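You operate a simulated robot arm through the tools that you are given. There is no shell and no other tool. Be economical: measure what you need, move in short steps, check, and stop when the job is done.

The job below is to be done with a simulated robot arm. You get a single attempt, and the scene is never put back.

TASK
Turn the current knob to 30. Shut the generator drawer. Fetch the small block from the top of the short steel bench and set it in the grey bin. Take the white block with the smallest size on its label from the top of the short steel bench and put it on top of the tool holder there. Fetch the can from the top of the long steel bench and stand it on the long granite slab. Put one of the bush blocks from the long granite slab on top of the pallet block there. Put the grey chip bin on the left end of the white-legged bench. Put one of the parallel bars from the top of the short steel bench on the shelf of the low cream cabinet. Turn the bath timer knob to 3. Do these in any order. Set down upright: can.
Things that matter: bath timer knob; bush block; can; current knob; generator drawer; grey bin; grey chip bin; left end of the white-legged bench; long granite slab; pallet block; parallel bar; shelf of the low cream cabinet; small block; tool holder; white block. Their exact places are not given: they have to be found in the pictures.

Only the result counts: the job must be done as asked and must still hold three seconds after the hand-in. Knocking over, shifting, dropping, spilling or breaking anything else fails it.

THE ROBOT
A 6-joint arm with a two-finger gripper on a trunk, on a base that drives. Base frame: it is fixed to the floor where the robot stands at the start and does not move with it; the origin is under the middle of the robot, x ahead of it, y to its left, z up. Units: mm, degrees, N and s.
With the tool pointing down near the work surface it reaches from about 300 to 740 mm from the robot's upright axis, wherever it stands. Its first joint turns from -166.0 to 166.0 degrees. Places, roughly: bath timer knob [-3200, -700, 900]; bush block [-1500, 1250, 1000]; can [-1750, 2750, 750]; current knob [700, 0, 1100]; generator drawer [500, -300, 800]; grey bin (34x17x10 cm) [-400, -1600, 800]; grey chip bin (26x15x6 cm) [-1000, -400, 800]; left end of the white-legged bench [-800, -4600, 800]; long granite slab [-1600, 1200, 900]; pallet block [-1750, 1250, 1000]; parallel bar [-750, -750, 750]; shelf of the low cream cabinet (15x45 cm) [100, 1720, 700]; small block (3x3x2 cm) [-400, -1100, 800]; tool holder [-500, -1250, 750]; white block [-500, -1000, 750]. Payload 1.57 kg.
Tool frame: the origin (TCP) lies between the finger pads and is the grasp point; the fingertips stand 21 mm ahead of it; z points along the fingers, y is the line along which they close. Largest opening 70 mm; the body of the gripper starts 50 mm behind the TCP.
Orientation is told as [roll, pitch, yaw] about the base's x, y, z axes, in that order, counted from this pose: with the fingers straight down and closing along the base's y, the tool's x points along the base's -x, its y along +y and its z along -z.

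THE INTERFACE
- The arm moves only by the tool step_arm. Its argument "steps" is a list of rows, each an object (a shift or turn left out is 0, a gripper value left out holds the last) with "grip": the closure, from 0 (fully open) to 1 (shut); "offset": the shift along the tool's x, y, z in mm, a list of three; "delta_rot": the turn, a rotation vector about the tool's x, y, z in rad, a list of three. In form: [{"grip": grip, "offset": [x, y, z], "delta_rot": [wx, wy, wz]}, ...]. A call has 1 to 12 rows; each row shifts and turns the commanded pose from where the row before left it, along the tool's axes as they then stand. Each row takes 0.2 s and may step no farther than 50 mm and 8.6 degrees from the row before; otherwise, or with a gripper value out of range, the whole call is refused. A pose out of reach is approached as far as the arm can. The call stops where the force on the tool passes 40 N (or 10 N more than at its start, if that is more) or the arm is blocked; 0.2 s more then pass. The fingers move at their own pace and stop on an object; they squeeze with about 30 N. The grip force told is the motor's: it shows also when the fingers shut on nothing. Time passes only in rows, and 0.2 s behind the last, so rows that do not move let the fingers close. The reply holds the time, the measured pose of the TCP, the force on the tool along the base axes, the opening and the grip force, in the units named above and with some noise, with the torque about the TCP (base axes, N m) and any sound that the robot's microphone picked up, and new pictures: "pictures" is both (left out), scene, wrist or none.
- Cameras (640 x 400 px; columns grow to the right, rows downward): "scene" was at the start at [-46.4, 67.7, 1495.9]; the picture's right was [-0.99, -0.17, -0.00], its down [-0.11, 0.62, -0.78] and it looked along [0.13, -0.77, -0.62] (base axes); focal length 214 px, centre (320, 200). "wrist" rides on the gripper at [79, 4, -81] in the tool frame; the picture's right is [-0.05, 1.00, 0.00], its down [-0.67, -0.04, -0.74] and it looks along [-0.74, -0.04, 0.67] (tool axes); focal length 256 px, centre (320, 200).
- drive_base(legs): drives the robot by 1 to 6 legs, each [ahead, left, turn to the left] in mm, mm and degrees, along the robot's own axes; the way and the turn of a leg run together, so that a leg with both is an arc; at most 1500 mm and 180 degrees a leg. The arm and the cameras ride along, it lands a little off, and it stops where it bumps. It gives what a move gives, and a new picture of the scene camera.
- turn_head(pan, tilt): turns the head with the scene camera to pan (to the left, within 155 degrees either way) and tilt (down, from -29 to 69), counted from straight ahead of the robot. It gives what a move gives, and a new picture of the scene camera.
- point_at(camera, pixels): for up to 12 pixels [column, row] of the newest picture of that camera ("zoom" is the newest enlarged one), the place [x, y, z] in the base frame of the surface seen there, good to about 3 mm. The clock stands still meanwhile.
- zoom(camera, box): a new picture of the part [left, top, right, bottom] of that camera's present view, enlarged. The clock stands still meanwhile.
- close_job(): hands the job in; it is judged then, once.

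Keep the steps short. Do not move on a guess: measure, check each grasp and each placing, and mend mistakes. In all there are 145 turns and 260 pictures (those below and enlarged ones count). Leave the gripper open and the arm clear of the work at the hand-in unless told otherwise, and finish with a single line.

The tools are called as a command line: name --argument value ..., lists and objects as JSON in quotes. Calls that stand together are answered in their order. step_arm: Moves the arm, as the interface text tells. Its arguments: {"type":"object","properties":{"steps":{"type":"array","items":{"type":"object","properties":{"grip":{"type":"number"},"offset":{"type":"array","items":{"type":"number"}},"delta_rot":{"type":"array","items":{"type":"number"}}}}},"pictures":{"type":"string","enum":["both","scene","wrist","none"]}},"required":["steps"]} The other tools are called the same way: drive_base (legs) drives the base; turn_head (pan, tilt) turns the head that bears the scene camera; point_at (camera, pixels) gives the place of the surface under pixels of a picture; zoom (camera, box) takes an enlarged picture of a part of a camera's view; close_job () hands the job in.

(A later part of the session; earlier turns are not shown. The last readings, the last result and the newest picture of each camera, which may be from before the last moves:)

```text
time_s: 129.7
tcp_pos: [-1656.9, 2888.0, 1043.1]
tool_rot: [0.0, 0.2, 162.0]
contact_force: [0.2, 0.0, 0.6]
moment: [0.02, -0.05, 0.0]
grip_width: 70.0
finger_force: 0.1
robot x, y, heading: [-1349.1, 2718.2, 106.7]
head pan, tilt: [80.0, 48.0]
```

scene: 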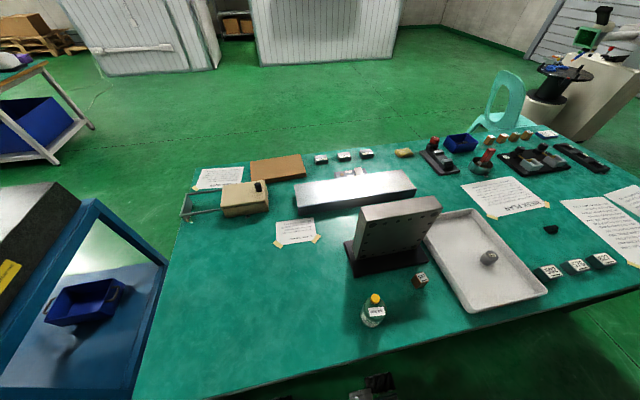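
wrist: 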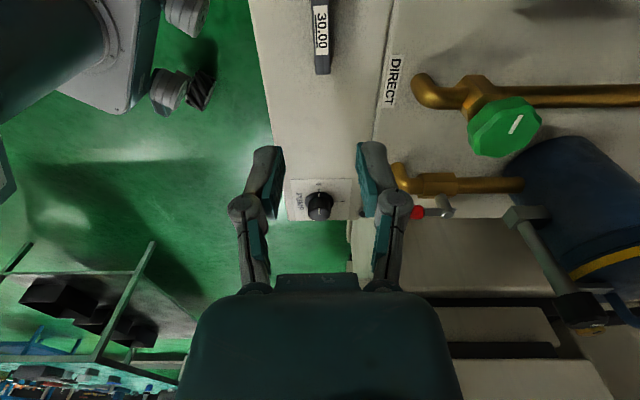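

step_arm --steps '[{"delta_rot": [0, 0, -0.1047]}, {"delta_rot": [0, 0, -0.1047]}, {"delta_rot": [0, 0, -0.1047]}, {"offset": [-21, 38.7, 5]}, {"offset": [-21, 38.7, 5]}, {"offset": [-21, 38.7, 5]}, {"offset": [-21, 38.7, 5]}]' --pictures "both"

```text
time_s: 131.3
tcp_pos: [-1742.4, 2733.0, 1022.5]
tool_rot: [0.0, 0.2, 179.9]
contact_force: [0.2, 0.5, 0.1]
moment: [0.01, -0.02, -0.01]
grip_width: 70.0
finger_force: 0.1
robot x, y, heading: [-1351.0, 2719.1, 106.2]
head pan, tilt: [80.0, 48.0]
```

scene: 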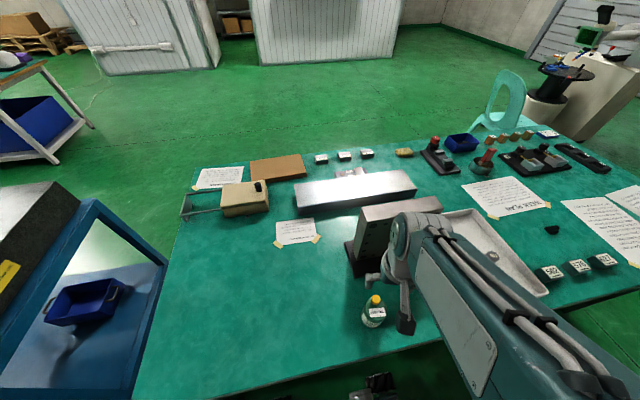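
wrist: 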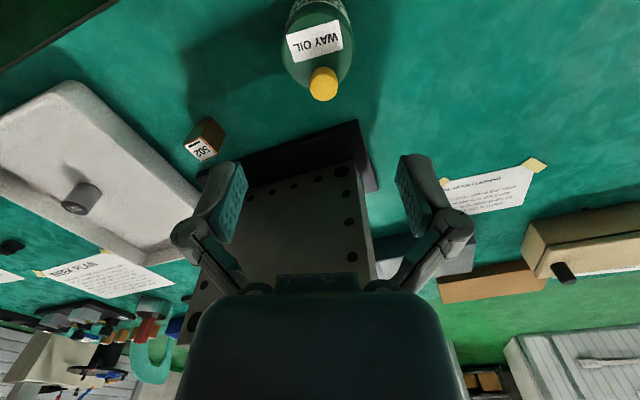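

point_at --camera "wrist" --pixels '[[325, 86], [313, 86], [336, 86], [325, 75], [325, 98], [286, 45], [354, 45], [290, 70], [350, 68], [318, 20], [303, 84]]'

zoom --camera "wrist" --box '[260, 0, 380, 110]'

```text
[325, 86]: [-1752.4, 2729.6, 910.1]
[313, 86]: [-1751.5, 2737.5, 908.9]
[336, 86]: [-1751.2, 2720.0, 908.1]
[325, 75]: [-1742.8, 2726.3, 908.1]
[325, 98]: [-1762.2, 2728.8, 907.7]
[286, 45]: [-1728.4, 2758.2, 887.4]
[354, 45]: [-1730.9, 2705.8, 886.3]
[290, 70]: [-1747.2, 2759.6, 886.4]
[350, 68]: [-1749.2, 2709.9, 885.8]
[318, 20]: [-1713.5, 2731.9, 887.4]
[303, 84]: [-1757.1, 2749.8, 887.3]
```

```text
3.64 times, centred on (320, 55) of wrist
```

zoom: 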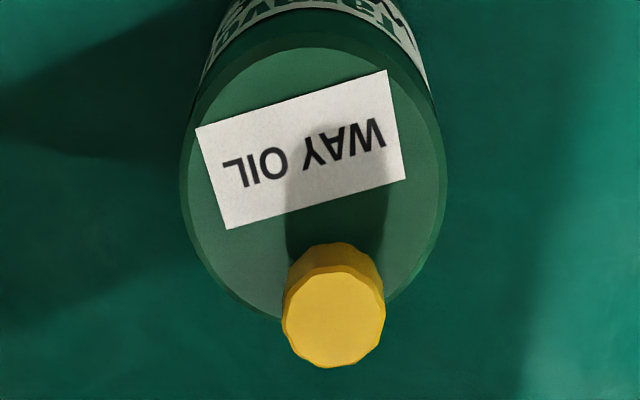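

Can body centre ≈ (−1733,2732), diameter ≈57. Lower to TCP z 866 and grip.

step_arm --steps '[{"offset": [9.4, 0.8, 20]}, {"offset": [0, 0, 45]}, {"offset": [0, 0, 45]}, {"offset": [0, 0, 30]}, {"offset": [0, 0, 16]}]' --pictures "wrist"

```text
time_s: 132.5
tcp_pos: [-1732.9, 2733.5, 866.1]
tool_rot: [0.1, 0.0, 180.0]
contact_force: [0.6, 0.0, 0.6]
moment: [0.01, 0.01, 0.01]
grip_width: 69.9
finger_force: 0.1
robot x, y, heading: [-1351.0, 2719.7, 106.3]
head pan, tilt: [80.0, 48.0]
```

wrist: 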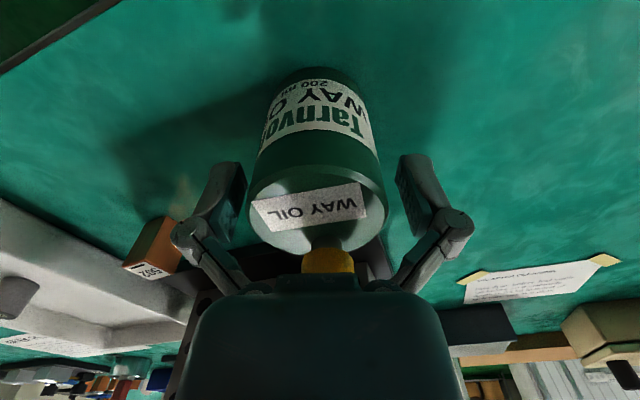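

step_arm --steps '[{"grip": 1}, {"grip": 1}, {"grip": 1}, {"offset": [0, 0, -25]}, {"offset": [0, 0, -45]}, {"offset": [0, 0, -45]}, {"offset": [10, 0, -45]}, {"offset": [20, 0, -40]}, {"offset": [20, 0, 0]}]' --pictures "wrist"

turn_head --pan 125 --tilt 35

```text
time_s: 134.5
tcp_pos: [-1681.7, 2733.1, 1068.4]
tool_rot: [0.1, 0.1, 180.0]
contact_force: [0.5, 0.0, -3.1]
moment: [-0.01, 0.0, -0.01]
grip_width: 56.9
finger_force: 29.9
robot x, y, heading: [-1349.5, 2718.0, 106.3]
head pan, tilt: [80.0, 48.0]
```

wrist: 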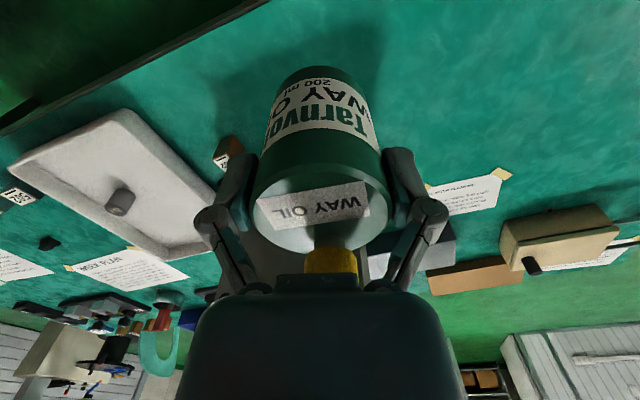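

```text
time_s: 135.7
tcp_pos: [-1683.6, 2733.1, 1067.0]
tool_rot: [0.0, 0.1, 180.1]
contact_force: [-0.1, 0.1, -2.9]
moment: [-0.02, 0.02, 0.0]
grip_width: 56.9
finger_force: 29.7
robot x, y, heading: [-1351.5, 2717.1, 106.3]
head pan, tilt: [125.0, 35.0]
```

scene: 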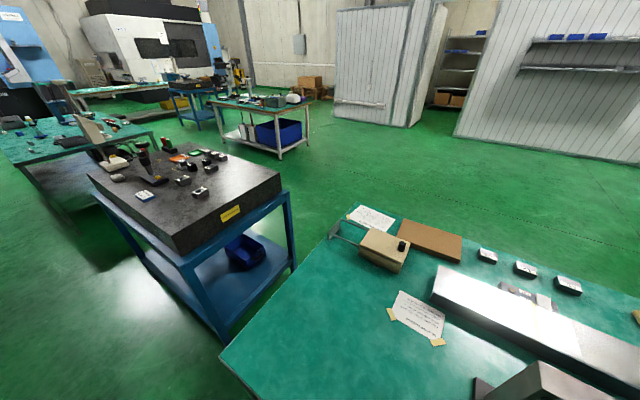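

Can held (56.9 mm). Measure the granite slab and its items.

zoom --camera "scene" --box '[80, 125, 300, 265]'

point_at --camera "scene" --pixels '[[90, 176], [183, 240], [281, 180], [145, 195], [118, 178], [183, 181], [201, 192], [215, 205], [160, 218], [230, 190], [180, 165], [140, 155]]'

```text
2.86 times, centred on (190, 195) of scene
```

zoom: 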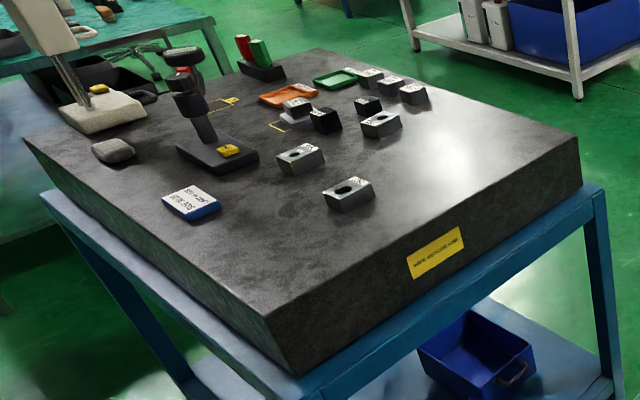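

```text
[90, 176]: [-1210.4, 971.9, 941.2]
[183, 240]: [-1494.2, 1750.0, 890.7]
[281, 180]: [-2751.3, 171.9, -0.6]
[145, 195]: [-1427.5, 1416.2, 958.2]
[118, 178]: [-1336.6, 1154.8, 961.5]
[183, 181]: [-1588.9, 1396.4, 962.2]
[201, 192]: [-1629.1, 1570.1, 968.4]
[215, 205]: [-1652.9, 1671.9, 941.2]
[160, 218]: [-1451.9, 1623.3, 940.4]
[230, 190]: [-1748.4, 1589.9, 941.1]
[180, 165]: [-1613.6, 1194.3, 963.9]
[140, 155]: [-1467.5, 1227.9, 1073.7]
```

Slab top z 941; free spot for the can near (−1520,1640). Drive back alongside the slab.

drive_base --legs '[[0, -60, 0], [-900, 0, 0], [-307, 162, 3.5]]'

turn_head --pan 85 --tilt 42

```text
time_s: 143.0
tcp_pos: [-1443.6, 1526.0, 1066.0]
tool_rot: [0.0, 0.7, -177.3]
contact_force: [-0.5, -0.2, -2.5]
moment: [-0.05, 0.01, 0.03]
grip_width: 56.7
finger_force: 29.8
robot x, y, heading: [-1103.6, 1525.8, 109.1]
head pan, tilt: [125.0, 35.0]
stopped in leg 3: the robot was blocked; the commanded pose is now the measured one
```

scene: 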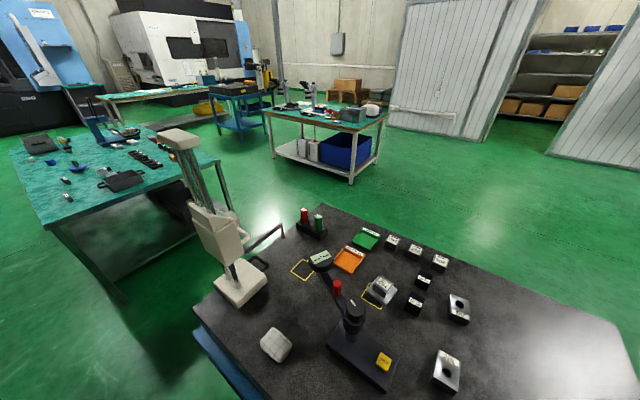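

```text
time_s: 144.0
tcp_pos: [-1442.9, 1525.6, 1065.9]
tool_rot: [0.1, 0.5, -177.3]
contact_force: [-0.1, -0.4, -2.2]
moment: [0.0, 0.02, -0.03]
grip_width: 56.8
finger_force: 29.8
robot x, y, heading: [-1107.5, 1529.6, 109.0]
head pan, tilt: [85.0, 42.0]
```

scene: 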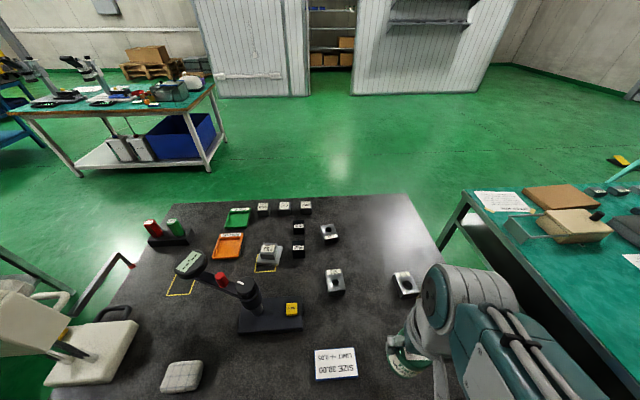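

zoom --camera "scene" --box '[220, 190, 440, 320]'

point_at --camera "scene" --pixels '[[335, 282], [404, 282], [329, 232], [269, 250], [299, 250], [299, 228], [380, 240], [380, 260], [420, 240], [336, 365], [350, 320], [292, 310]]'

```text
2.91 times, centred on (330, 255) of scene
```

zoom: 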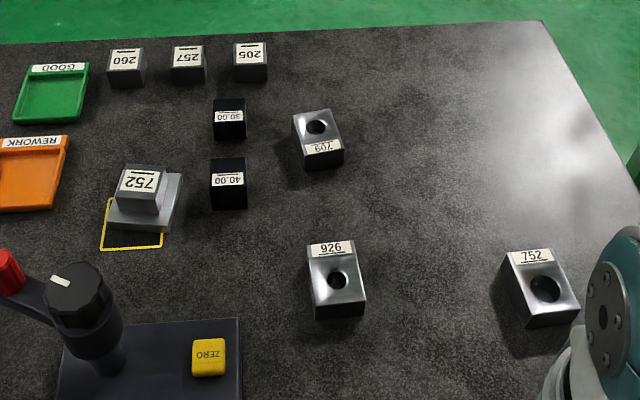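

```text
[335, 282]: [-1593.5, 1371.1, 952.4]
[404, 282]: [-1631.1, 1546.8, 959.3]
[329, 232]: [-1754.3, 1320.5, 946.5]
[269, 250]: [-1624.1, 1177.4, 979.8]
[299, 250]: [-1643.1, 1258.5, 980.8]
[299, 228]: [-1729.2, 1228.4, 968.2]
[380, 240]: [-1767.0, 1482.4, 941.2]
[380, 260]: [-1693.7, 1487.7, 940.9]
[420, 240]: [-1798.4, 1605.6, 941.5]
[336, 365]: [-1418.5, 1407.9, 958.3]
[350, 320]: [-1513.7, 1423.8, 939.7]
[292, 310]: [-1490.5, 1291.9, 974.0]
```

Bush blocks (709, 926, 752) and the pallet block (752 on silver base) are seen. Put the can at a free spot ≈(−1780,1530).

step_arm --steps '[{"offset": [-48, -2.8, 0], "delta_rot": [0, -0.009, 0]}, {"offset": [-48, -2.8, 0]}, {"offset": [-48, -2.8, 0]}, {"offset": [-48, -2.8, 0]}, {"offset": [-48, -2.8, 0]}, {"offset": [-48, -2.8, 0]}, {"offset": [-48, -2.8, 0]}, {"offset": [0, 0, 30]}]' --pictures "both"

```text
time_s: 145.8
tcp_pos: [-1780.5, 1529.9, 1034.9]
tool_rot: [0.0, 0.0, -177.3]
contact_force: [0.4, 0.4, -2.2]
moment: [-0.01, -0.03, -0.03]
grip_width: 56.7
finger_force: 30.4
robot x, y, heading: [-1103.8, 1527.6, 108.9]
head pan, tilt: [85.0, 42.0]
```

scene: 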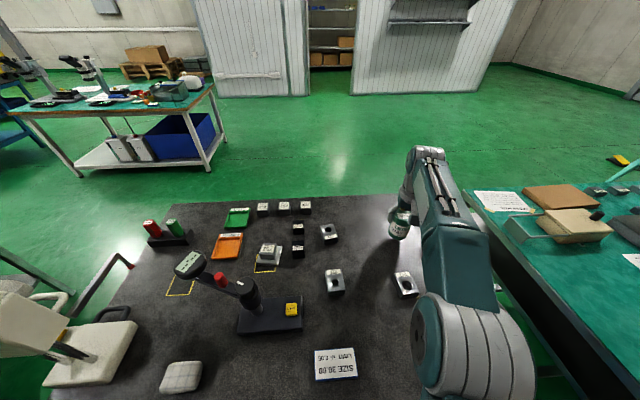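
wrist: 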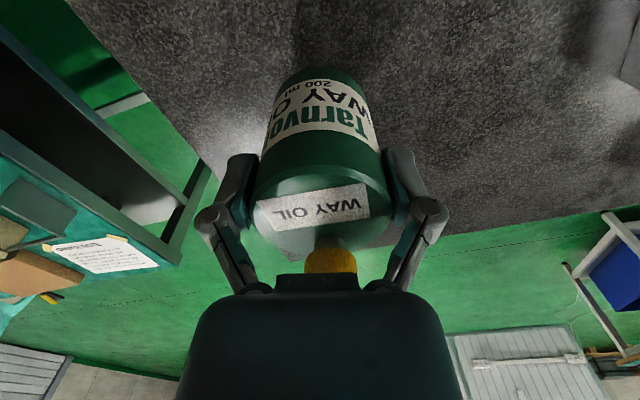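

point_at --camera "wrist" --pixels '[[215, 160], [160, 100], [470, 220], [560, 205], [240, 150], [410, 235], [300, 60]]'

```text
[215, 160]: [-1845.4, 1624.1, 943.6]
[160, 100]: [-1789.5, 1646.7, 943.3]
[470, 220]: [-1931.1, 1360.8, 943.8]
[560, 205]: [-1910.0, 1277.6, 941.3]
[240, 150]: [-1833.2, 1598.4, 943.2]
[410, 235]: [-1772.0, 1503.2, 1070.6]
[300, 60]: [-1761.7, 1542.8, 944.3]
```

step_arm --steps '[{"offset": [0, 0, 15]}, {"offset": [0, 0, 7]}, {"offset": [0, 0, 2.5]}, {"offset": [0, 0, 1.5]}]' --pictures "none"

step_arm --steps '[{"offset": [0, 0, 1]}, {"offset": [0, 0, 1]}]' --pictures "none"

```text
time_s: 146.8
tcp_pos: [-1780.9, 1529.7, 1009.0]
tool_rot: [0.0, 0.0, -177.3]
contact_force: [-0.3, 0.5, -2.7]
moment: [-0.01, 0.0, 0.03]
grip_width: 56.7
finger_force: 29.8
robot x, y, heading: [-1106.5, 1528.7, 109.1]
head pan, tilt: [85.0, 42.0]
```

```text
time_s: 147.4
tcp_pos: [-1780.5, 1530.9, 1006.3]
tool_rot: [0.0, 0.0, -177.3]
contact_force: [0.5, -0.8, -2.4]
moment: [0.03, 0.0, 0.03]
grip_width: 56.8
finger_force: 30.2
robot x, y, heading: [-1106.5, 1527.3, 109.1]
head pan, tilt: [85.0, 42.0]
```

step_arm --steps '[{"offset": [0, 0, 1]}, {"offset": [0, 0, 1]}]' --pictures "none"

zoom --camera "wrist" --box '[220, 40, 420, 260]'

```text
time_s: 148.0
tcp_pos: [-1780.1, 1530.4, 1007.0]
tool_rot: [-0.1, -0.1, -177.3]
contact_force: [3.1, 1.1, 6.2]
moment: [-0.19, -0.25, 0.1]
grip_width: 57.2
finger_force: 29.8
robot x, y, heading: [-1107.6, 1529.7, 109.0]
head pan, tilt: [85.0, 42.0]
```

```text
1.82 times, centred on (320, 150) of wrist
```

zoom: 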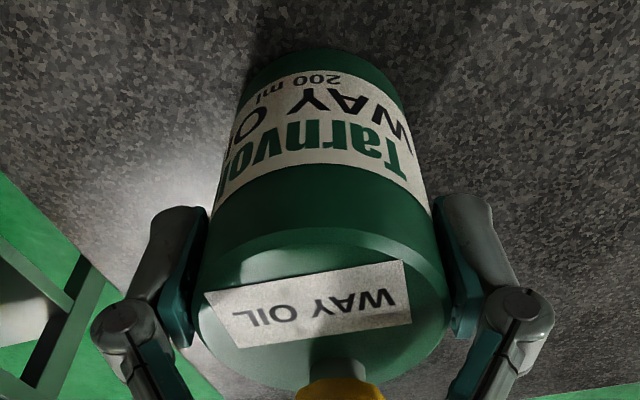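

Touching. Release and rise straight up.

step_arm --steps '[{"grip": 0}, {"grip": 0}, {}, {"offset": [0, 0, -20]}, {"offset": [0, 0, -40]}, {"offset": [0, 0, -40]}, {"offset": [30, -5, -20]}, {"offset": [40, -5, 0]}, {"offset": [40, -5, 0]}, {"offset": [40, -5, 0]}]' --pictures "both"

```text
time_s: 150.2
tcp_pos: [-1627.8, 1555.2, 1124.1]
tool_rot: [0.0, -0.1, -177.3]
contact_force: [0.5, -0.4, -1.1]
moment: [0.0, 0.0, 0.01]
grip_width: 69.9
finger_force: 0.0
out of reach, approached as far as the arm can: row 6
robot x, y, heading: [-1108.8, 1530.9, 109.0]
head pan, tilt: [85.0, 42.0]
```

scene: 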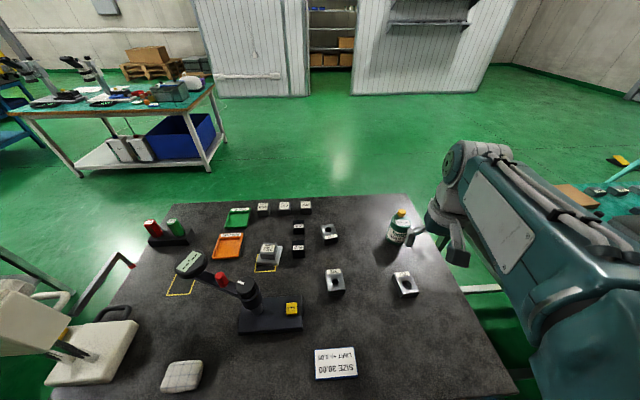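
wrist: 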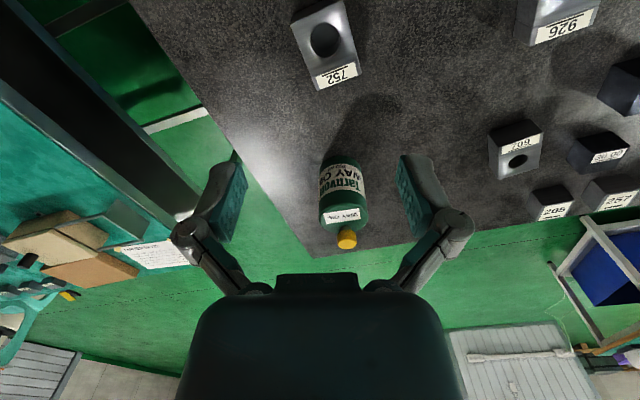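

Can stands upright. Now measure bush block 752 and the pallet block.

point_at --camera "wrist" --pixels '[[293, 25], [342, 4], [359, 66], [313, 80], [336, 75], [326, 25], [360, 72], [318, 90], [326, 60]]'

zoom --camera "wrist" --box '[270, 0, 380, 100]'

zoom --camera "scene" --box '[240, 220, 320, 280]'

point_at --camera "zoom" --pixels '[[225, 195], [190, 200], [255, 200], [235, 165], [215, 225], [275, 270], [320, 180], [150, 260], [225, 245], [180, 175], [270, 165]]'

```text
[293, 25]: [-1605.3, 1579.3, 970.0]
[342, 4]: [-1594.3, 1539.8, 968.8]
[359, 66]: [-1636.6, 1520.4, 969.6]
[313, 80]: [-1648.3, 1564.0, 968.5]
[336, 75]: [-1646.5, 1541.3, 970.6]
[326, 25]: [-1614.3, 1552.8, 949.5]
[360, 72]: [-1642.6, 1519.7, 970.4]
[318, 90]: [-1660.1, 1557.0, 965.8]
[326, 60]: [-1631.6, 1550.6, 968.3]
```

```text
4.00 times, centred on (325, 50) of wrist
```

zoom: 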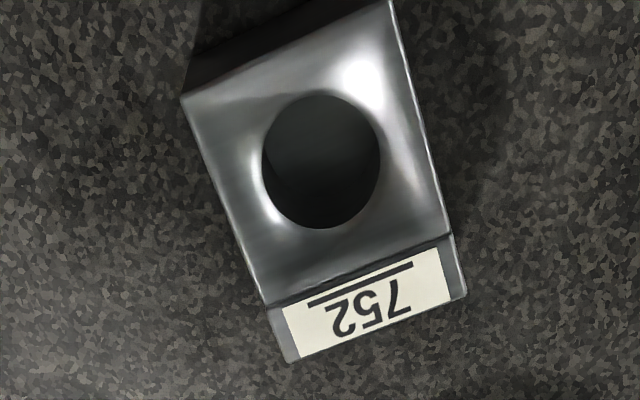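

```text
6.67 times, centred on (280, 250) of scene
```

zoom: 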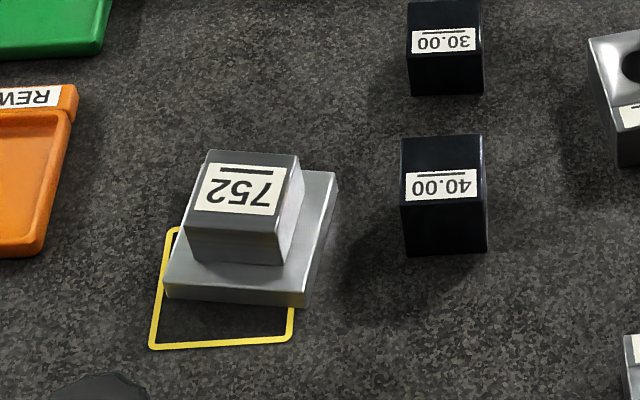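

```text
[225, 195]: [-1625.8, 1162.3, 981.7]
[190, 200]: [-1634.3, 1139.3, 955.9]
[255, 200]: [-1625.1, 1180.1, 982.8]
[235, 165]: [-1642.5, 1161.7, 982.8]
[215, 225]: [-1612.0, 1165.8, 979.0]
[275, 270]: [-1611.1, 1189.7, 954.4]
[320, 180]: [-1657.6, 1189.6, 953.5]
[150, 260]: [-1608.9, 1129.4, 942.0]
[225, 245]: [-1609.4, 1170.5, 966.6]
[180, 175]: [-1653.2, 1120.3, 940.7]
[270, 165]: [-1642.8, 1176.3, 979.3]
```

Bush 752: top centre ≈ (−1625,1549), 40 mm wide, top z 970. Align and grip.

step_arm --steps '[{"offset": [2.5, 6.3, 0], "delta_rot": [0, 0, -0.102]}, {"delta_rot": [0, 0, -0.102]}, {"delta_rot": [0, 0, -0.102]}, {"offset": [0, 0, 45]}, {"offset": [0, 0, 45]}, {"offset": [0, 0, 45]}, {"offset": [0, 0, 23]}, {"grip": 1}, {"grip": 1}, {"grip": 1}]' --pictures "wrist"

```text
time_s: 152.4
tcp_pos: [-1626.1, 1550.8, 968.2]
tool_rot: [-0.2, -0.2, -159.8]
contact_force: [-3.3, -3.4, 11.8]
moment: [-0.1, 0.32, 0.18]
grip_width: 43.9
finger_force: 30.0
robot x, y, heading: [-1107.2, 1530.0, 108.9]
head pan, tilt: [85.0, 42.0]
```

wrist: 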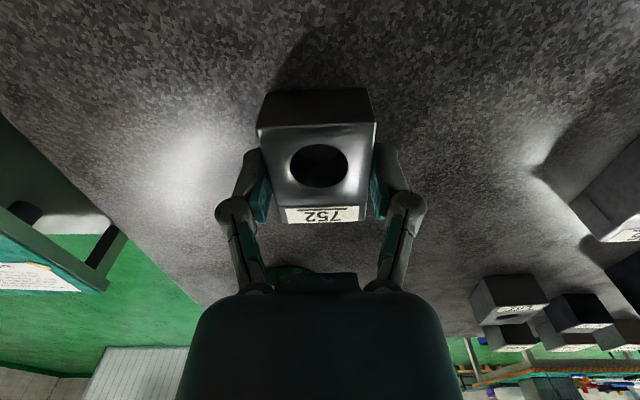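

Gripped (44 mm). Lift and measure the stand near the path.

step_arm --steps '[{"offset": [0, 0, -30]}, {"offset": [0, 0, -45]}, {"offset": [0, 0, -45]}]' --pictures "both"

point_at --camera "scene" --pixels '[[190, 258], [222, 279], [250, 285], [215, 268], [178, 262], [252, 320], [150, 228]]'

point_at --camera "wrist" --pixels '[[320, 127], [270, 130], [368, 127], [288, 208], [362, 205], [320, 218]]'

```text
time_s: 153.2
tcp_pos: [-1625.8, 1550.6, 1085.4]
tool_rot: [-0.1, 0.1, -159.8]
contact_force: [0.3, 0.2, -4.4]
moment: [0.0, -0.06, 0.02]
grip_width: 43.9
finger_force: 30.2
robot x, y, heading: [-1108.9, 1529.2, 108.9]
head pan, tilt: [85.0, 42.0]
```

scene: 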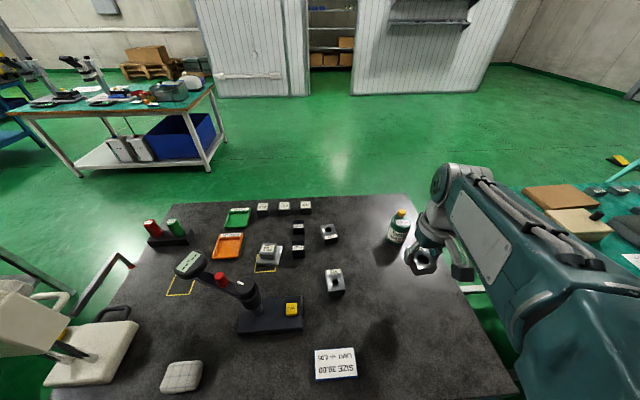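
wrist: 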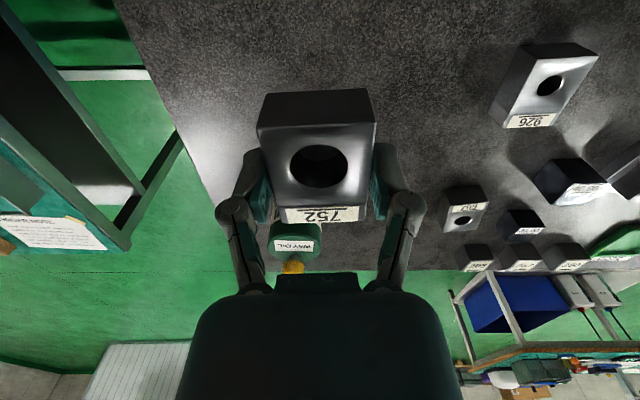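

```text
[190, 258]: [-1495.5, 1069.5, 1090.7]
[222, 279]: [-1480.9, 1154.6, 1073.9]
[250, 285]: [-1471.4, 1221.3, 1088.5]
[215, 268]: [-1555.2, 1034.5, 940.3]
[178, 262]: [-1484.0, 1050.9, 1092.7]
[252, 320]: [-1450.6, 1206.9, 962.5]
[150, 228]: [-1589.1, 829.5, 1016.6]
```

```text
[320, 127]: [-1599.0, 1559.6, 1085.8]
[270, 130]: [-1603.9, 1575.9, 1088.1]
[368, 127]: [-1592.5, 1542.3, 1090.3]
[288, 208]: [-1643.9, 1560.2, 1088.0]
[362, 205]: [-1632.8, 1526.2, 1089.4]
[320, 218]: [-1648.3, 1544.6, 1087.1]
```

point_at --camera "scene" --pixels '[[442, 185], [455, 205], [480, 240], [470, 190], [520, 265], [462, 270], [430, 235], [580, 250], [422, 262]]'

```text
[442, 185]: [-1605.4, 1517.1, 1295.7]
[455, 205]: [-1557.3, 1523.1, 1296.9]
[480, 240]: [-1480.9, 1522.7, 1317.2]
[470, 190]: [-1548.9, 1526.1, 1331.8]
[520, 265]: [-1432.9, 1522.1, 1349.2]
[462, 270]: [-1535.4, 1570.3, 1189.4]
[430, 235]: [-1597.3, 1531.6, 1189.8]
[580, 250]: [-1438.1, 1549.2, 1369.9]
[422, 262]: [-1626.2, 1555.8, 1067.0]
```

Path is clear (forearm ≈1300, stand ≤1093). Move over the pallet block.

step_arm --steps '[{"offset": [-16.5, 44.5, 0]}, {"offset": [-16.5, 44.5, 0]}, {"offset": [-16.5, 44.5, 0]}, {"offset": [-16.5, 44.5, 0]}, {"offset": [-16.5, 44.5, 0]}, {"offset": [-16.5, 44.5, 0]}, {"offset": [-16.5, 44.5, 0]}, {"offset": [-16.5, 44.5, 0]}, {"delta_rot": [0, 0, -0.149]}, {"delta_rot": [0, 0, -0.149]}, {"delta_rot": [0, 0, -0.149]}, {"delta_rot": [0, 0, -0.149]}]' --pictures "both"

```text
time_s: 154.8
tcp_pos: [-1653.8, 1296.7, 1084.2]
tool_rot: [-0.3, 0.3, -164.9]
contact_force: [-0.2, 1.1, -5.6]
moment: [-0.05, 0.04, -0.02]
grip_width: 43.7
finger_force: 29.9
robot x, y, heading: [-1106.5, 1530.6, 108.9]
head pan, tilt: [85.0, 42.0]
stopped in row 7: the force on the tool passed its limit at 57 N (the readings are from after the stop); the commanded pose is now the measured one
```

scene: 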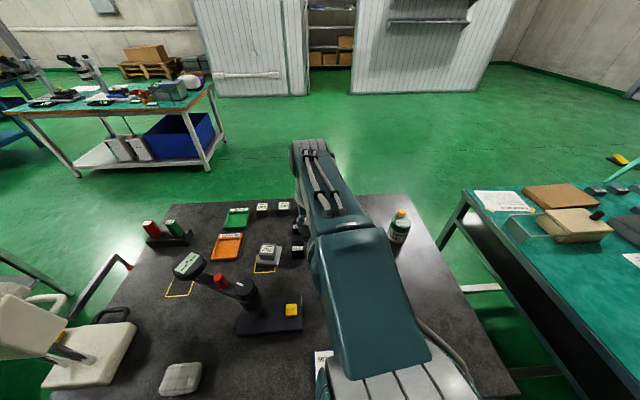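
wrist: 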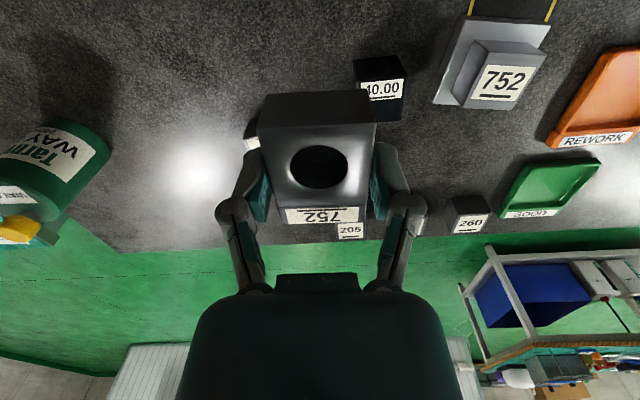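

Stopped with a force spike, though nothing seems touched. I check the can and other items before going on.

zoom --camera "scene" --box '[230, 180, 440, 310]'

step_arm --steps '[{"delta_rot": [0, 0, -0.07]}, {"delta_rot": [0, 0, -0.07]}]' --pictures "none"

```text
3.05 times, centred on (335, 245) of scene
```

zoom: 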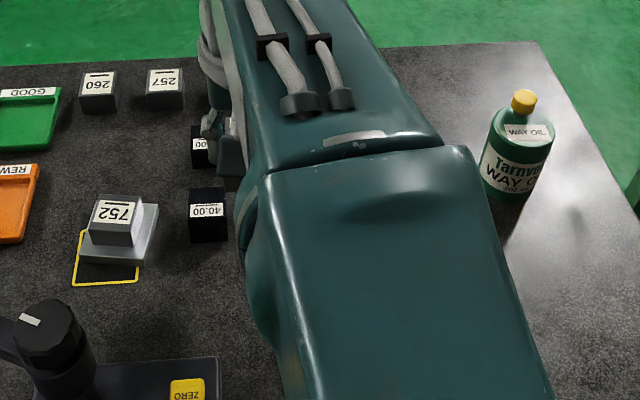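

```text
time_s: 155.4
tcp_pos: [-1651.3, 1295.2, 1083.4]
tool_rot: [-0.3, 0.3, -156.8]
contact_force: [0.3, 0.2, -4.3]
moment: [0.0, 0.01, 0.01]
grip_width: 43.8
finger_force: 29.9
robot x, y, heading: [-1107.8, 1523.8, 108.8]
head pan, tilt: [85.0, 42.0]
```

step_arm --steps '[{"delta_rot": [0, 0, -0.11]}, {"delta_rot": [0, 0, -0.11]}, {"delta_rot": [0, 0, -0.11]}, {"delta_rot": [0, 0, -0.11]}, {"delta_rot": [0, 0, -0.11]}]' --pictures "none"

```text
time_s: 156.6
tcp_pos: [-1650.7, 1295.1, 1082.6]
tool_rot: [0.0, 0.7, -125.2]
contact_force: [-0.6, 0.3, -4.1]
moment: [0.0, 0.01, 0.01]
grip_width: 43.8
finger_force: 29.7
robot x, y, heading: [-1104.5, 1530.1, 108.9]
head pan, tilt: [85.0, 42.0]
```

step_arm --steps '[{"offset": [-17.7, 18.3, 0], "delta_rot": [0, -0.012, 0]}, {"offset": [-17.7, 18.3, 0]}, {"offset": [-17.7, 18.3, 0]}, {"offset": [-17.7, 18.3, 0]}, {"offset": [-17.7, 18.3, 0]}]' --pictures "both"

```text
time_s: 157.8
tcp_pos: [-1627.3, 1168.3, 1085.9]
tool_rot: [-0.1, -0.4, -125.2]
contact_force: [-0.1, 1.2, -4.6]
moment: [0.05, -0.01, 0.01]
grip_width: 44.0
finger_force: 29.9
robot x, y, heading: [-1102.3, 1527.6, 108.8]
head pan, tilt: [85.0, 42.0]
```

scene: 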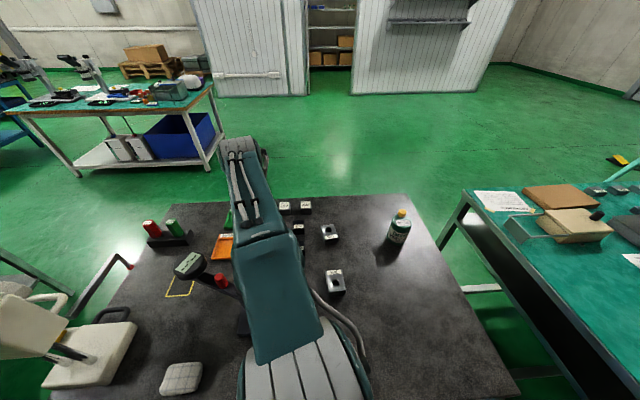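
wrist: 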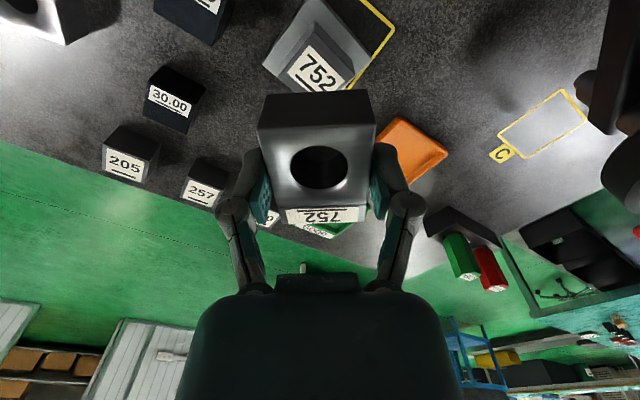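

zoom --camera "wrist" --box '[250, 0, 400, 100]'

point_at --camera "wrist" --pixels '[[310, 28], [352, 75], [285, 80], [320, 60], [335, 50], [300, 52], [305, 70], [335, 88]]'

```text
4.00 times, centred on (325, 50) of wrist
```

zoom: 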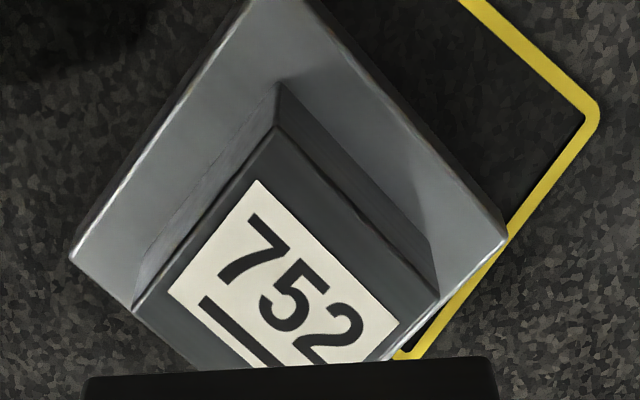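

```text
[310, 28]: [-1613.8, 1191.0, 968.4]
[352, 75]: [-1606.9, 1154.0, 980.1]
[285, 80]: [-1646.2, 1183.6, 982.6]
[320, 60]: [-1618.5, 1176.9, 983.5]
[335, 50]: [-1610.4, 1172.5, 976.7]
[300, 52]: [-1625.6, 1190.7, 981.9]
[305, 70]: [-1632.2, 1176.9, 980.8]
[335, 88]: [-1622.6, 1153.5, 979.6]
```

Pallet top centre ≈ (−1627,1169.5), z 982. Align with it (turn 45°) and lower.

step_arm --steps '[{"delta_rot": [0, 0.007, -0.131]}, {"delta_rot": [0, 0, -0.131]}, {"delta_rot": [0, 0, -0.131]}, {"delta_rot": [0, 0, -0.131]}, {"delta_rot": [0, 0, -0.131]}, {"delta_rot": [0, 0, -0.131]}, {"offset": [0, 0, 30]}, {"offset": [0, 0, 25]}, {"offset": [0, 0, 12]}]' --pictures "wrist"

```text
time_s: 159.8
tcp_pos: [-1626.3, 1168.0, 1018.3]
tool_rot: [-0.1, 0.2, -80.1]
contact_force: [-0.3, 0.6, -4.5]
moment: [-0.02, -0.01, -0.01]
grip_width: 43.7
finger_force: 30.3
robot x, y, heading: [-1105.1, 1529.3, 108.8]
head pan, tilt: [85.0, 42.0]
```

wrist: 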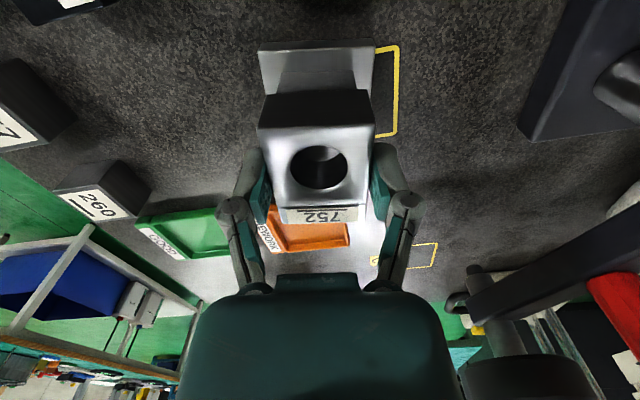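

step_arm --steps '[{"offset": [0, 0, 4]}, {"offset": [0, 0, 2]}, {"offset": [0, 0, 1.5]}]' --pictures "none"

step_arm --steps '[{"offset": [0, 0, 1]}, {"offset": [0, 0, 1]}]' --pictures "none"

```text
time_s: 160.6
tcp_pos: [-1626.6, 1167.5, 1011.8]
tool_rot: [-0.2, 0.1, -80.1]
contact_force: [0.2, 0.6, -5.1]
moment: [0.02, -0.03, 0.03]
grip_width: 43.9
finger_force: 30.0
robot x, y, heading: [-1106.2, 1526.5, 108.8]
head pan, tilt: [85.0, 42.0]
```

```text
time_s: 161.2
tcp_pos: [-1626.4, 1168.4, 1008.3]
tool_rot: [-0.2, 0.1, -80.0]
contact_force: [-0.1, 0.3, -4.9]
moment: [0.01, 0.01, -0.02]
grip_width: 44.1
finger_force: 30.3
robot x, y, heading: [-1109.9, 1528.4, 109.0]
head pan, tilt: [85.0, 42.0]
```

step_arm --steps '[{"offset": [0, 0, 1]}, {"offset": [0, 0, 1]}]' --pictures "none"

step_arm --steps '[{"offset": [0, 0, 0.7]}]' --pictures "wrist"

```text
time_s: 161.8
tcp_pos: [-1626.7, 1168.3, 1008.4]
tool_rot: [-0.1, 0.2, -80.2]
contact_force: [0.3, -0.5, -4.8]
moment: [0.03, -0.02, -0.02]
grip_width: 43.7
finger_force: 30.0
robot x, y, heading: [-1107.5, 1527.4, 109.1]
head pan, tilt: [85.0, 42.0]
```

```text
time_s: 162.2
tcp_pos: [-1627.5, 1169.4, 1007.3]
tool_rot: [-0.2, 0.1, -80.2]
contact_force: [-0.1, 1.1, -1.5]
moment: [-0.05, -0.07, 0.03]
grip_width: 44.0
finger_force: 30.4
robot x, y, heading: [-1110.0, 1526.2, 109.0]
head pan, tilt: [85.0, 42.0]
```

wrist: 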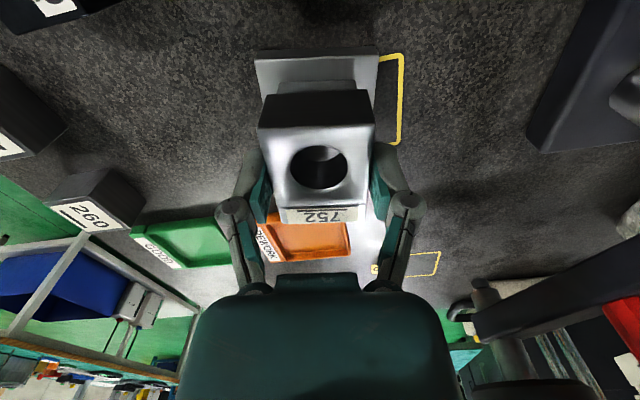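

step_arm --steps '[{"offset": [0, 0, 0.7]}, {}, {"grip": 0.25}, {"grip": 0.1}, {}, {"offset": [0, 0, -15]}, {"offset": [0, 0, -30]}, {"offset": [0, 0, -40]}, {"offset": [40, -10, -20]}]' --pictures "both"

zoom --camera "wrist" --box '[240, 0, 400, 180]'

```text
time_s: 164.2
tcp_pos: [-1643.0, 1205.8, 1113.1]
tool_rot: [-0.2, 0.0, -80.1]
contact_force: [-1.5, -0.5, 0.2]
moment: [0.03, 0.05, 0.0]
grip_width: 62.9
finger_force: 0.2
robot x, y, heading: [-1105.4, 1527.9, 108.8]
head pan, tilt: [85.0, 42.0]
```

scene: 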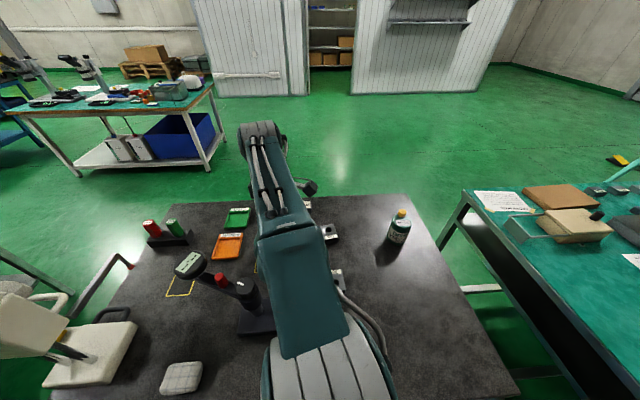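
wrist: 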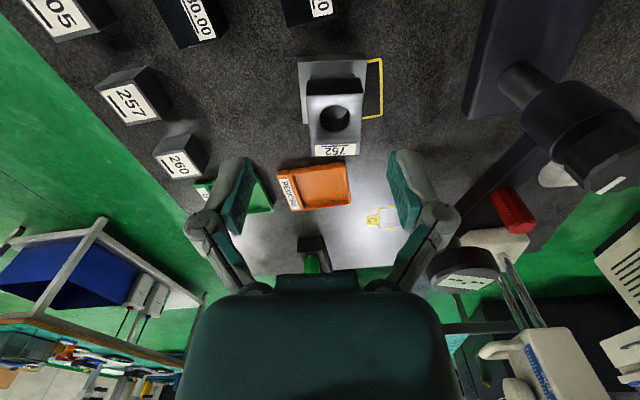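

```text
2.22 times, centred on (320, 90) of wrist
```

zoom: 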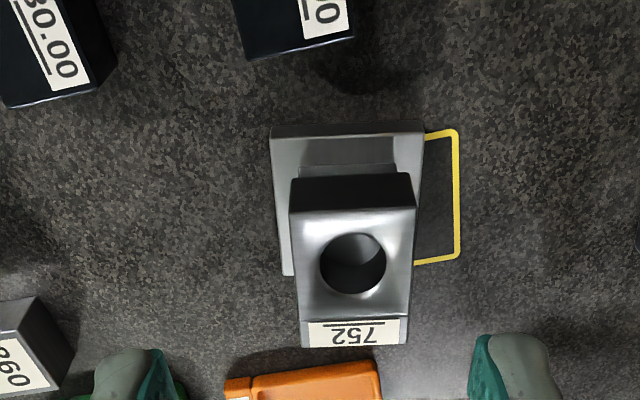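

Bush block rests on the pallet block. Retract the arm and drive out toward the bath timer area.

step_arm --steps '[{"grip": 0, "offset": [0, 0, -45]}, {"offset": [0, 0, -45]}, {"offset": [14.2, 38.6, 0]}, {"offset": [14.2, 38.6, 0]}, {"offset": [14.2, 38.6, 0]}, {"offset": [14.2, 38.6, 0]}, {"offset": [14.2, 38.6, 0]}, {"offset": [14.2, 38.6, 0]}]' --pictures "none"

drive_base --legs '[[0, -180, 0], [-1250, 0, 0], [0, 0, 86]]'

turn_head --pan 0 --tilt 30

```text
time_s: 165.2
tcp_pos: [-1587.1, 1238.6, 1064.5]
tool_rot: [12.0, 5.3, -79.8]
contact_force: [-0.1, -0.1, -0.3]
moment: [0.04, -0.03, 0.0]
grip_width: 70.0
finger_force: 0.0
out of reach, approached as far as the arm can: row 2
robot x, y, heading: [-1106.2, 1530.2, 108.7]
head pan, tilt: [85.0, 42.0]
stopped in row 5: the arm was blocked; the commanded pose is now the measured one
```

```text
time_s: 168.9
tcp_pos: [-1321.3, 1021.5, 1056.4]
tool_rot: [12.8, 6.3, -79.9]
contact_force: [-0.8, 1.1, 0.2]
moment: [-0.03, -0.05, -0.02]
grip_width: 70.2
finger_force: 0.0
robot x, y, heading: [-840.2, 1301.1, 108.6]
head pan, tilt: [85.0, 42.0]
stopped in leg 2: the force on the tool passed its limit at 110 N (the readings are from after the stop); the commanded pose is now the measured one
```

scene: 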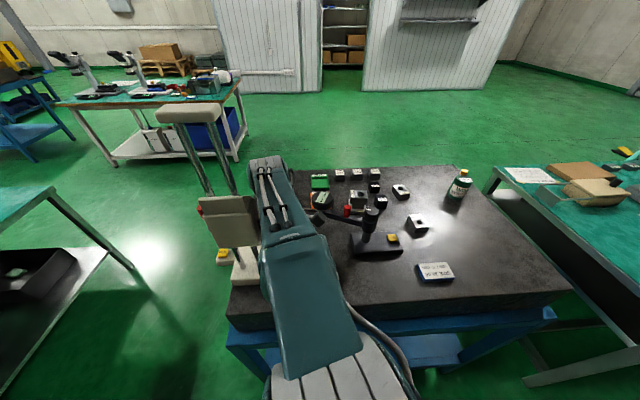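

```text
time_s: 170.5
tcp_pos: [-1318.8, 1022.4, 1059.4]
tool_rot: [12.6, 6.2, -80.0]
contact_force: [-2.6, 5.7, 1.4]
moment: [-0.62, -0.17, -0.11]
grip_width: 69.8
finger_force: 0.0
robot x, y, heading: [-838.8, 1302.5, 109.1]
head pan, tilt: [0.0, 30.0]
```

scene: 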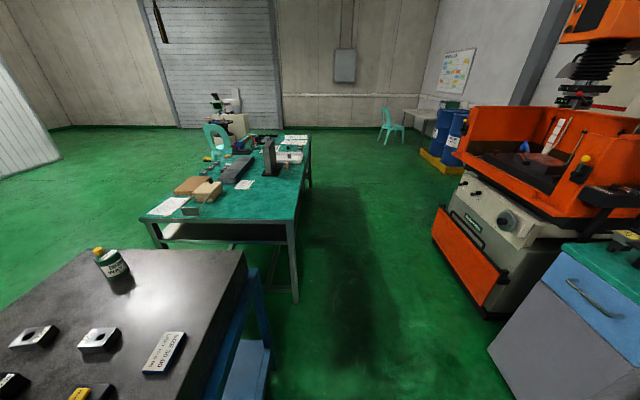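

The arm got blocked and the drive pushed into something. I must look at the state before moving any more.

turn_head --pan 85 --tilt 45

zoom --camera "scene" --box '[190, 80, 450, 290]'

step_arm --steps '[{}]' --pictures "wrist"

```text
time_s: 172.1
tcp_pos: [-1316.5, 1021.6, 1058.1]
tool_rot: [12.7, 6.3, -79.9]
contact_force: [-4.1, 8.4, 0.3]
moment: [-0.81, -0.35, -0.19]
grip_width: 70.2
finger_force: 0.0
robot x, y, heading: [-839.6, 1304.2, 108.9]
head pan, tilt: [85.0, 45.0]
```

scene: 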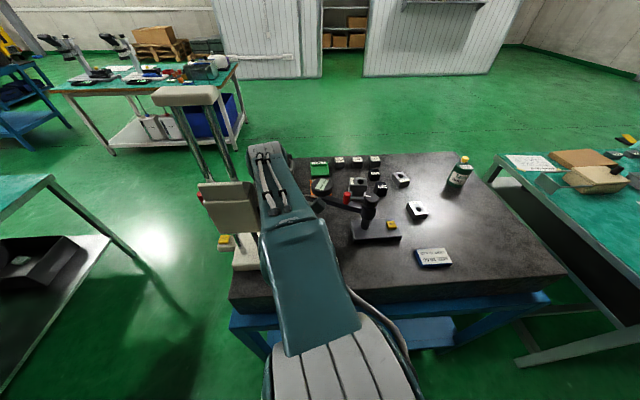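

```text
1.90 times, centred on (320, 185) of scene
```

zoom: 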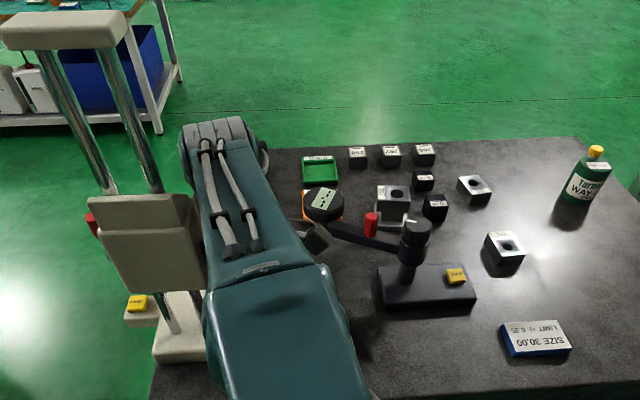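

```text
time_s: 172.5
tcp_pos: [-1319.0, 1021.8, 1058.9]
tool_rot: [12.7, 6.3, -79.9]
contact_force: [-2.5, 8.2, -0.7]
moment: [-0.8, -0.32, -0.14]
grip_width: 70.0
finger_force: 0.1
robot x, y, heading: [-836.2, 1300.9, 108.8]
head pan, tilt: [85.0, 45.0]
```

wrist: 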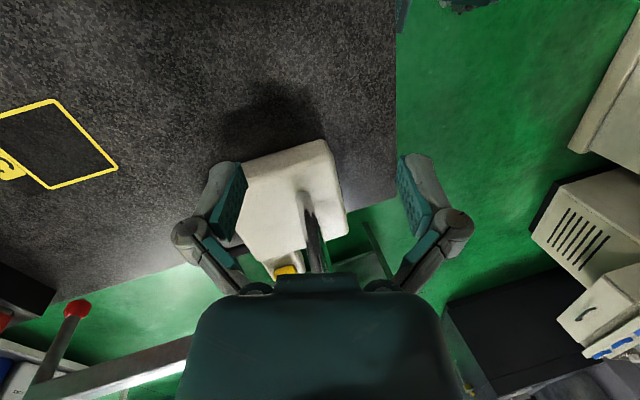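

zoom --camera "scene" --box '[190, 220, 290, 290]'

point_at --camera "scene" --pixels '[[391, 225], [369, 197], [318, 200], [322, 186], [240, 262], [250, 240], [224, 240], [210, 215], [185, 95], [235, 270], [225, 245]]'

```text
5.71 times, centred on (240, 255) of scene
```

zoom: 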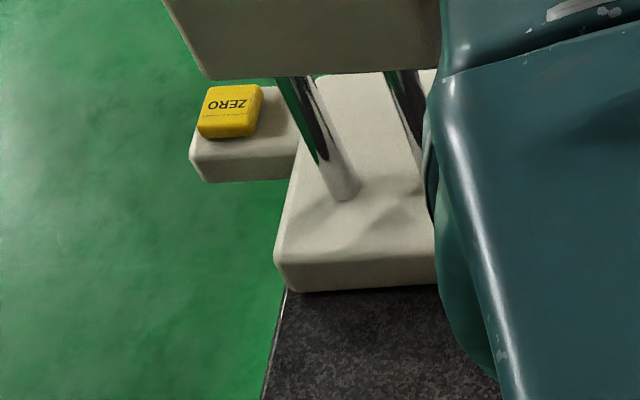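

```text
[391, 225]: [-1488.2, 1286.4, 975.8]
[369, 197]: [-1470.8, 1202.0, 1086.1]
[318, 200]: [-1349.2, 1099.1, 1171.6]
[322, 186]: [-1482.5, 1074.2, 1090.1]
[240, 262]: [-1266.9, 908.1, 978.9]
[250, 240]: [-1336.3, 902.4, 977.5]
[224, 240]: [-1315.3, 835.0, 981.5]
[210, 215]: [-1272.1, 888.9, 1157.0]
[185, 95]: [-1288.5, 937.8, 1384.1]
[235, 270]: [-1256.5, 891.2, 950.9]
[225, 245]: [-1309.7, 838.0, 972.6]
```

Height gauge and dial stand appear unmoved within measuring accuracy (ZERO keys at the same places). Now gently free the gripper: shift +y away from the gauge, then retract toward the robot.

step_arm --steps '[{"offset": [15, 2, 0]}, {"offset": [20, 5, 0]}, {"offset": [17, 30, -5]}, {"offset": [12, 32, -5]}, {"offset": [12, 32, -5]}]' --pictures "both"

```text
time_s: 173.4
tcp_pos: [-1302.1, 1150.0, 1074.9]
tool_rot: [13.7, 6.8, -87.6]
contact_force: [0.1, 0.4, 0.9]
moment: [-0.05, 0.0, -0.01]
grip_width: 70.2
finger_force: 0.0
robot x, y, heading: [-834.9, 1304.9, 108.8]
head pan, tilt: [85.0, 45.0]
stopped in row 4: the arm was blocked; the commanded pose is now the measured one
```

scene: 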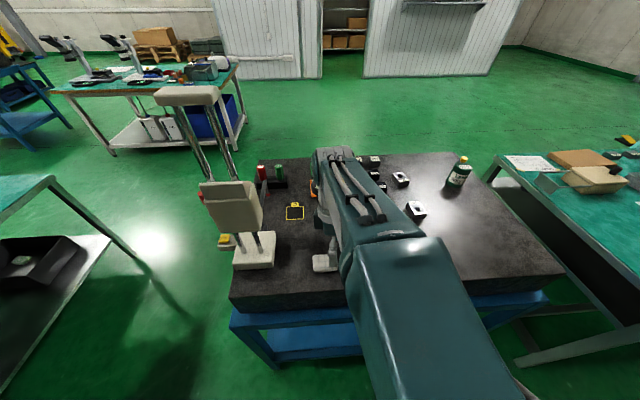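
wrist: 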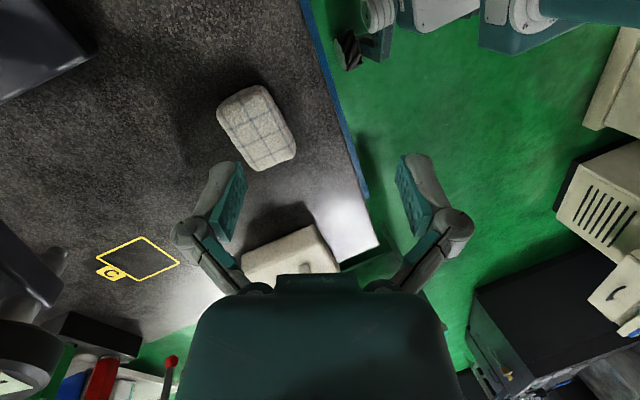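

The head mast stands on the robot's left, so the arm is being blocked by it. I swing the arm clockwise to the robot's front, on a circle, away from the mast.

step_arm --steps '[{"offset": [20, -5, 0], "delta_rot": [0, 0, 0.04]}, {"offset": [30, -7, 0], "delta_rot": [0, 0, 0.06]}, {"offset": [43.8, -10.4, 0], "delta_rot": [0, 0, 0.09]}, {"offset": [43.8, -10.4, 0], "delta_rot": [0, 0, 0.09]}, {"offset": [43.8, -10.4, 0], "delta_rot": [0, 0, 0.09]}, {"offset": [43.8, -10.4, 0], "delta_rot": [0, 0, 0.09]}, {"offset": [43.8, -10.4, 0], "delta_rot": [0, 0, 0.09]}]' --pictures "none"

```text
time_s: 175.0
tcp_pos: [-1316.3, 1421.0, 1104.7]
tool_rot: [8.4, 13.0, -119.0]
contact_force: [0.5, 0.0, 0.8]
moment: [0.02, 0.01, -0.01]
grip_width: 69.7
finger_force: 0.0
robot x, y, heading: [-837.7, 1304.8, 109.0]
head pan, tilt: [85.0, 45.0]
```

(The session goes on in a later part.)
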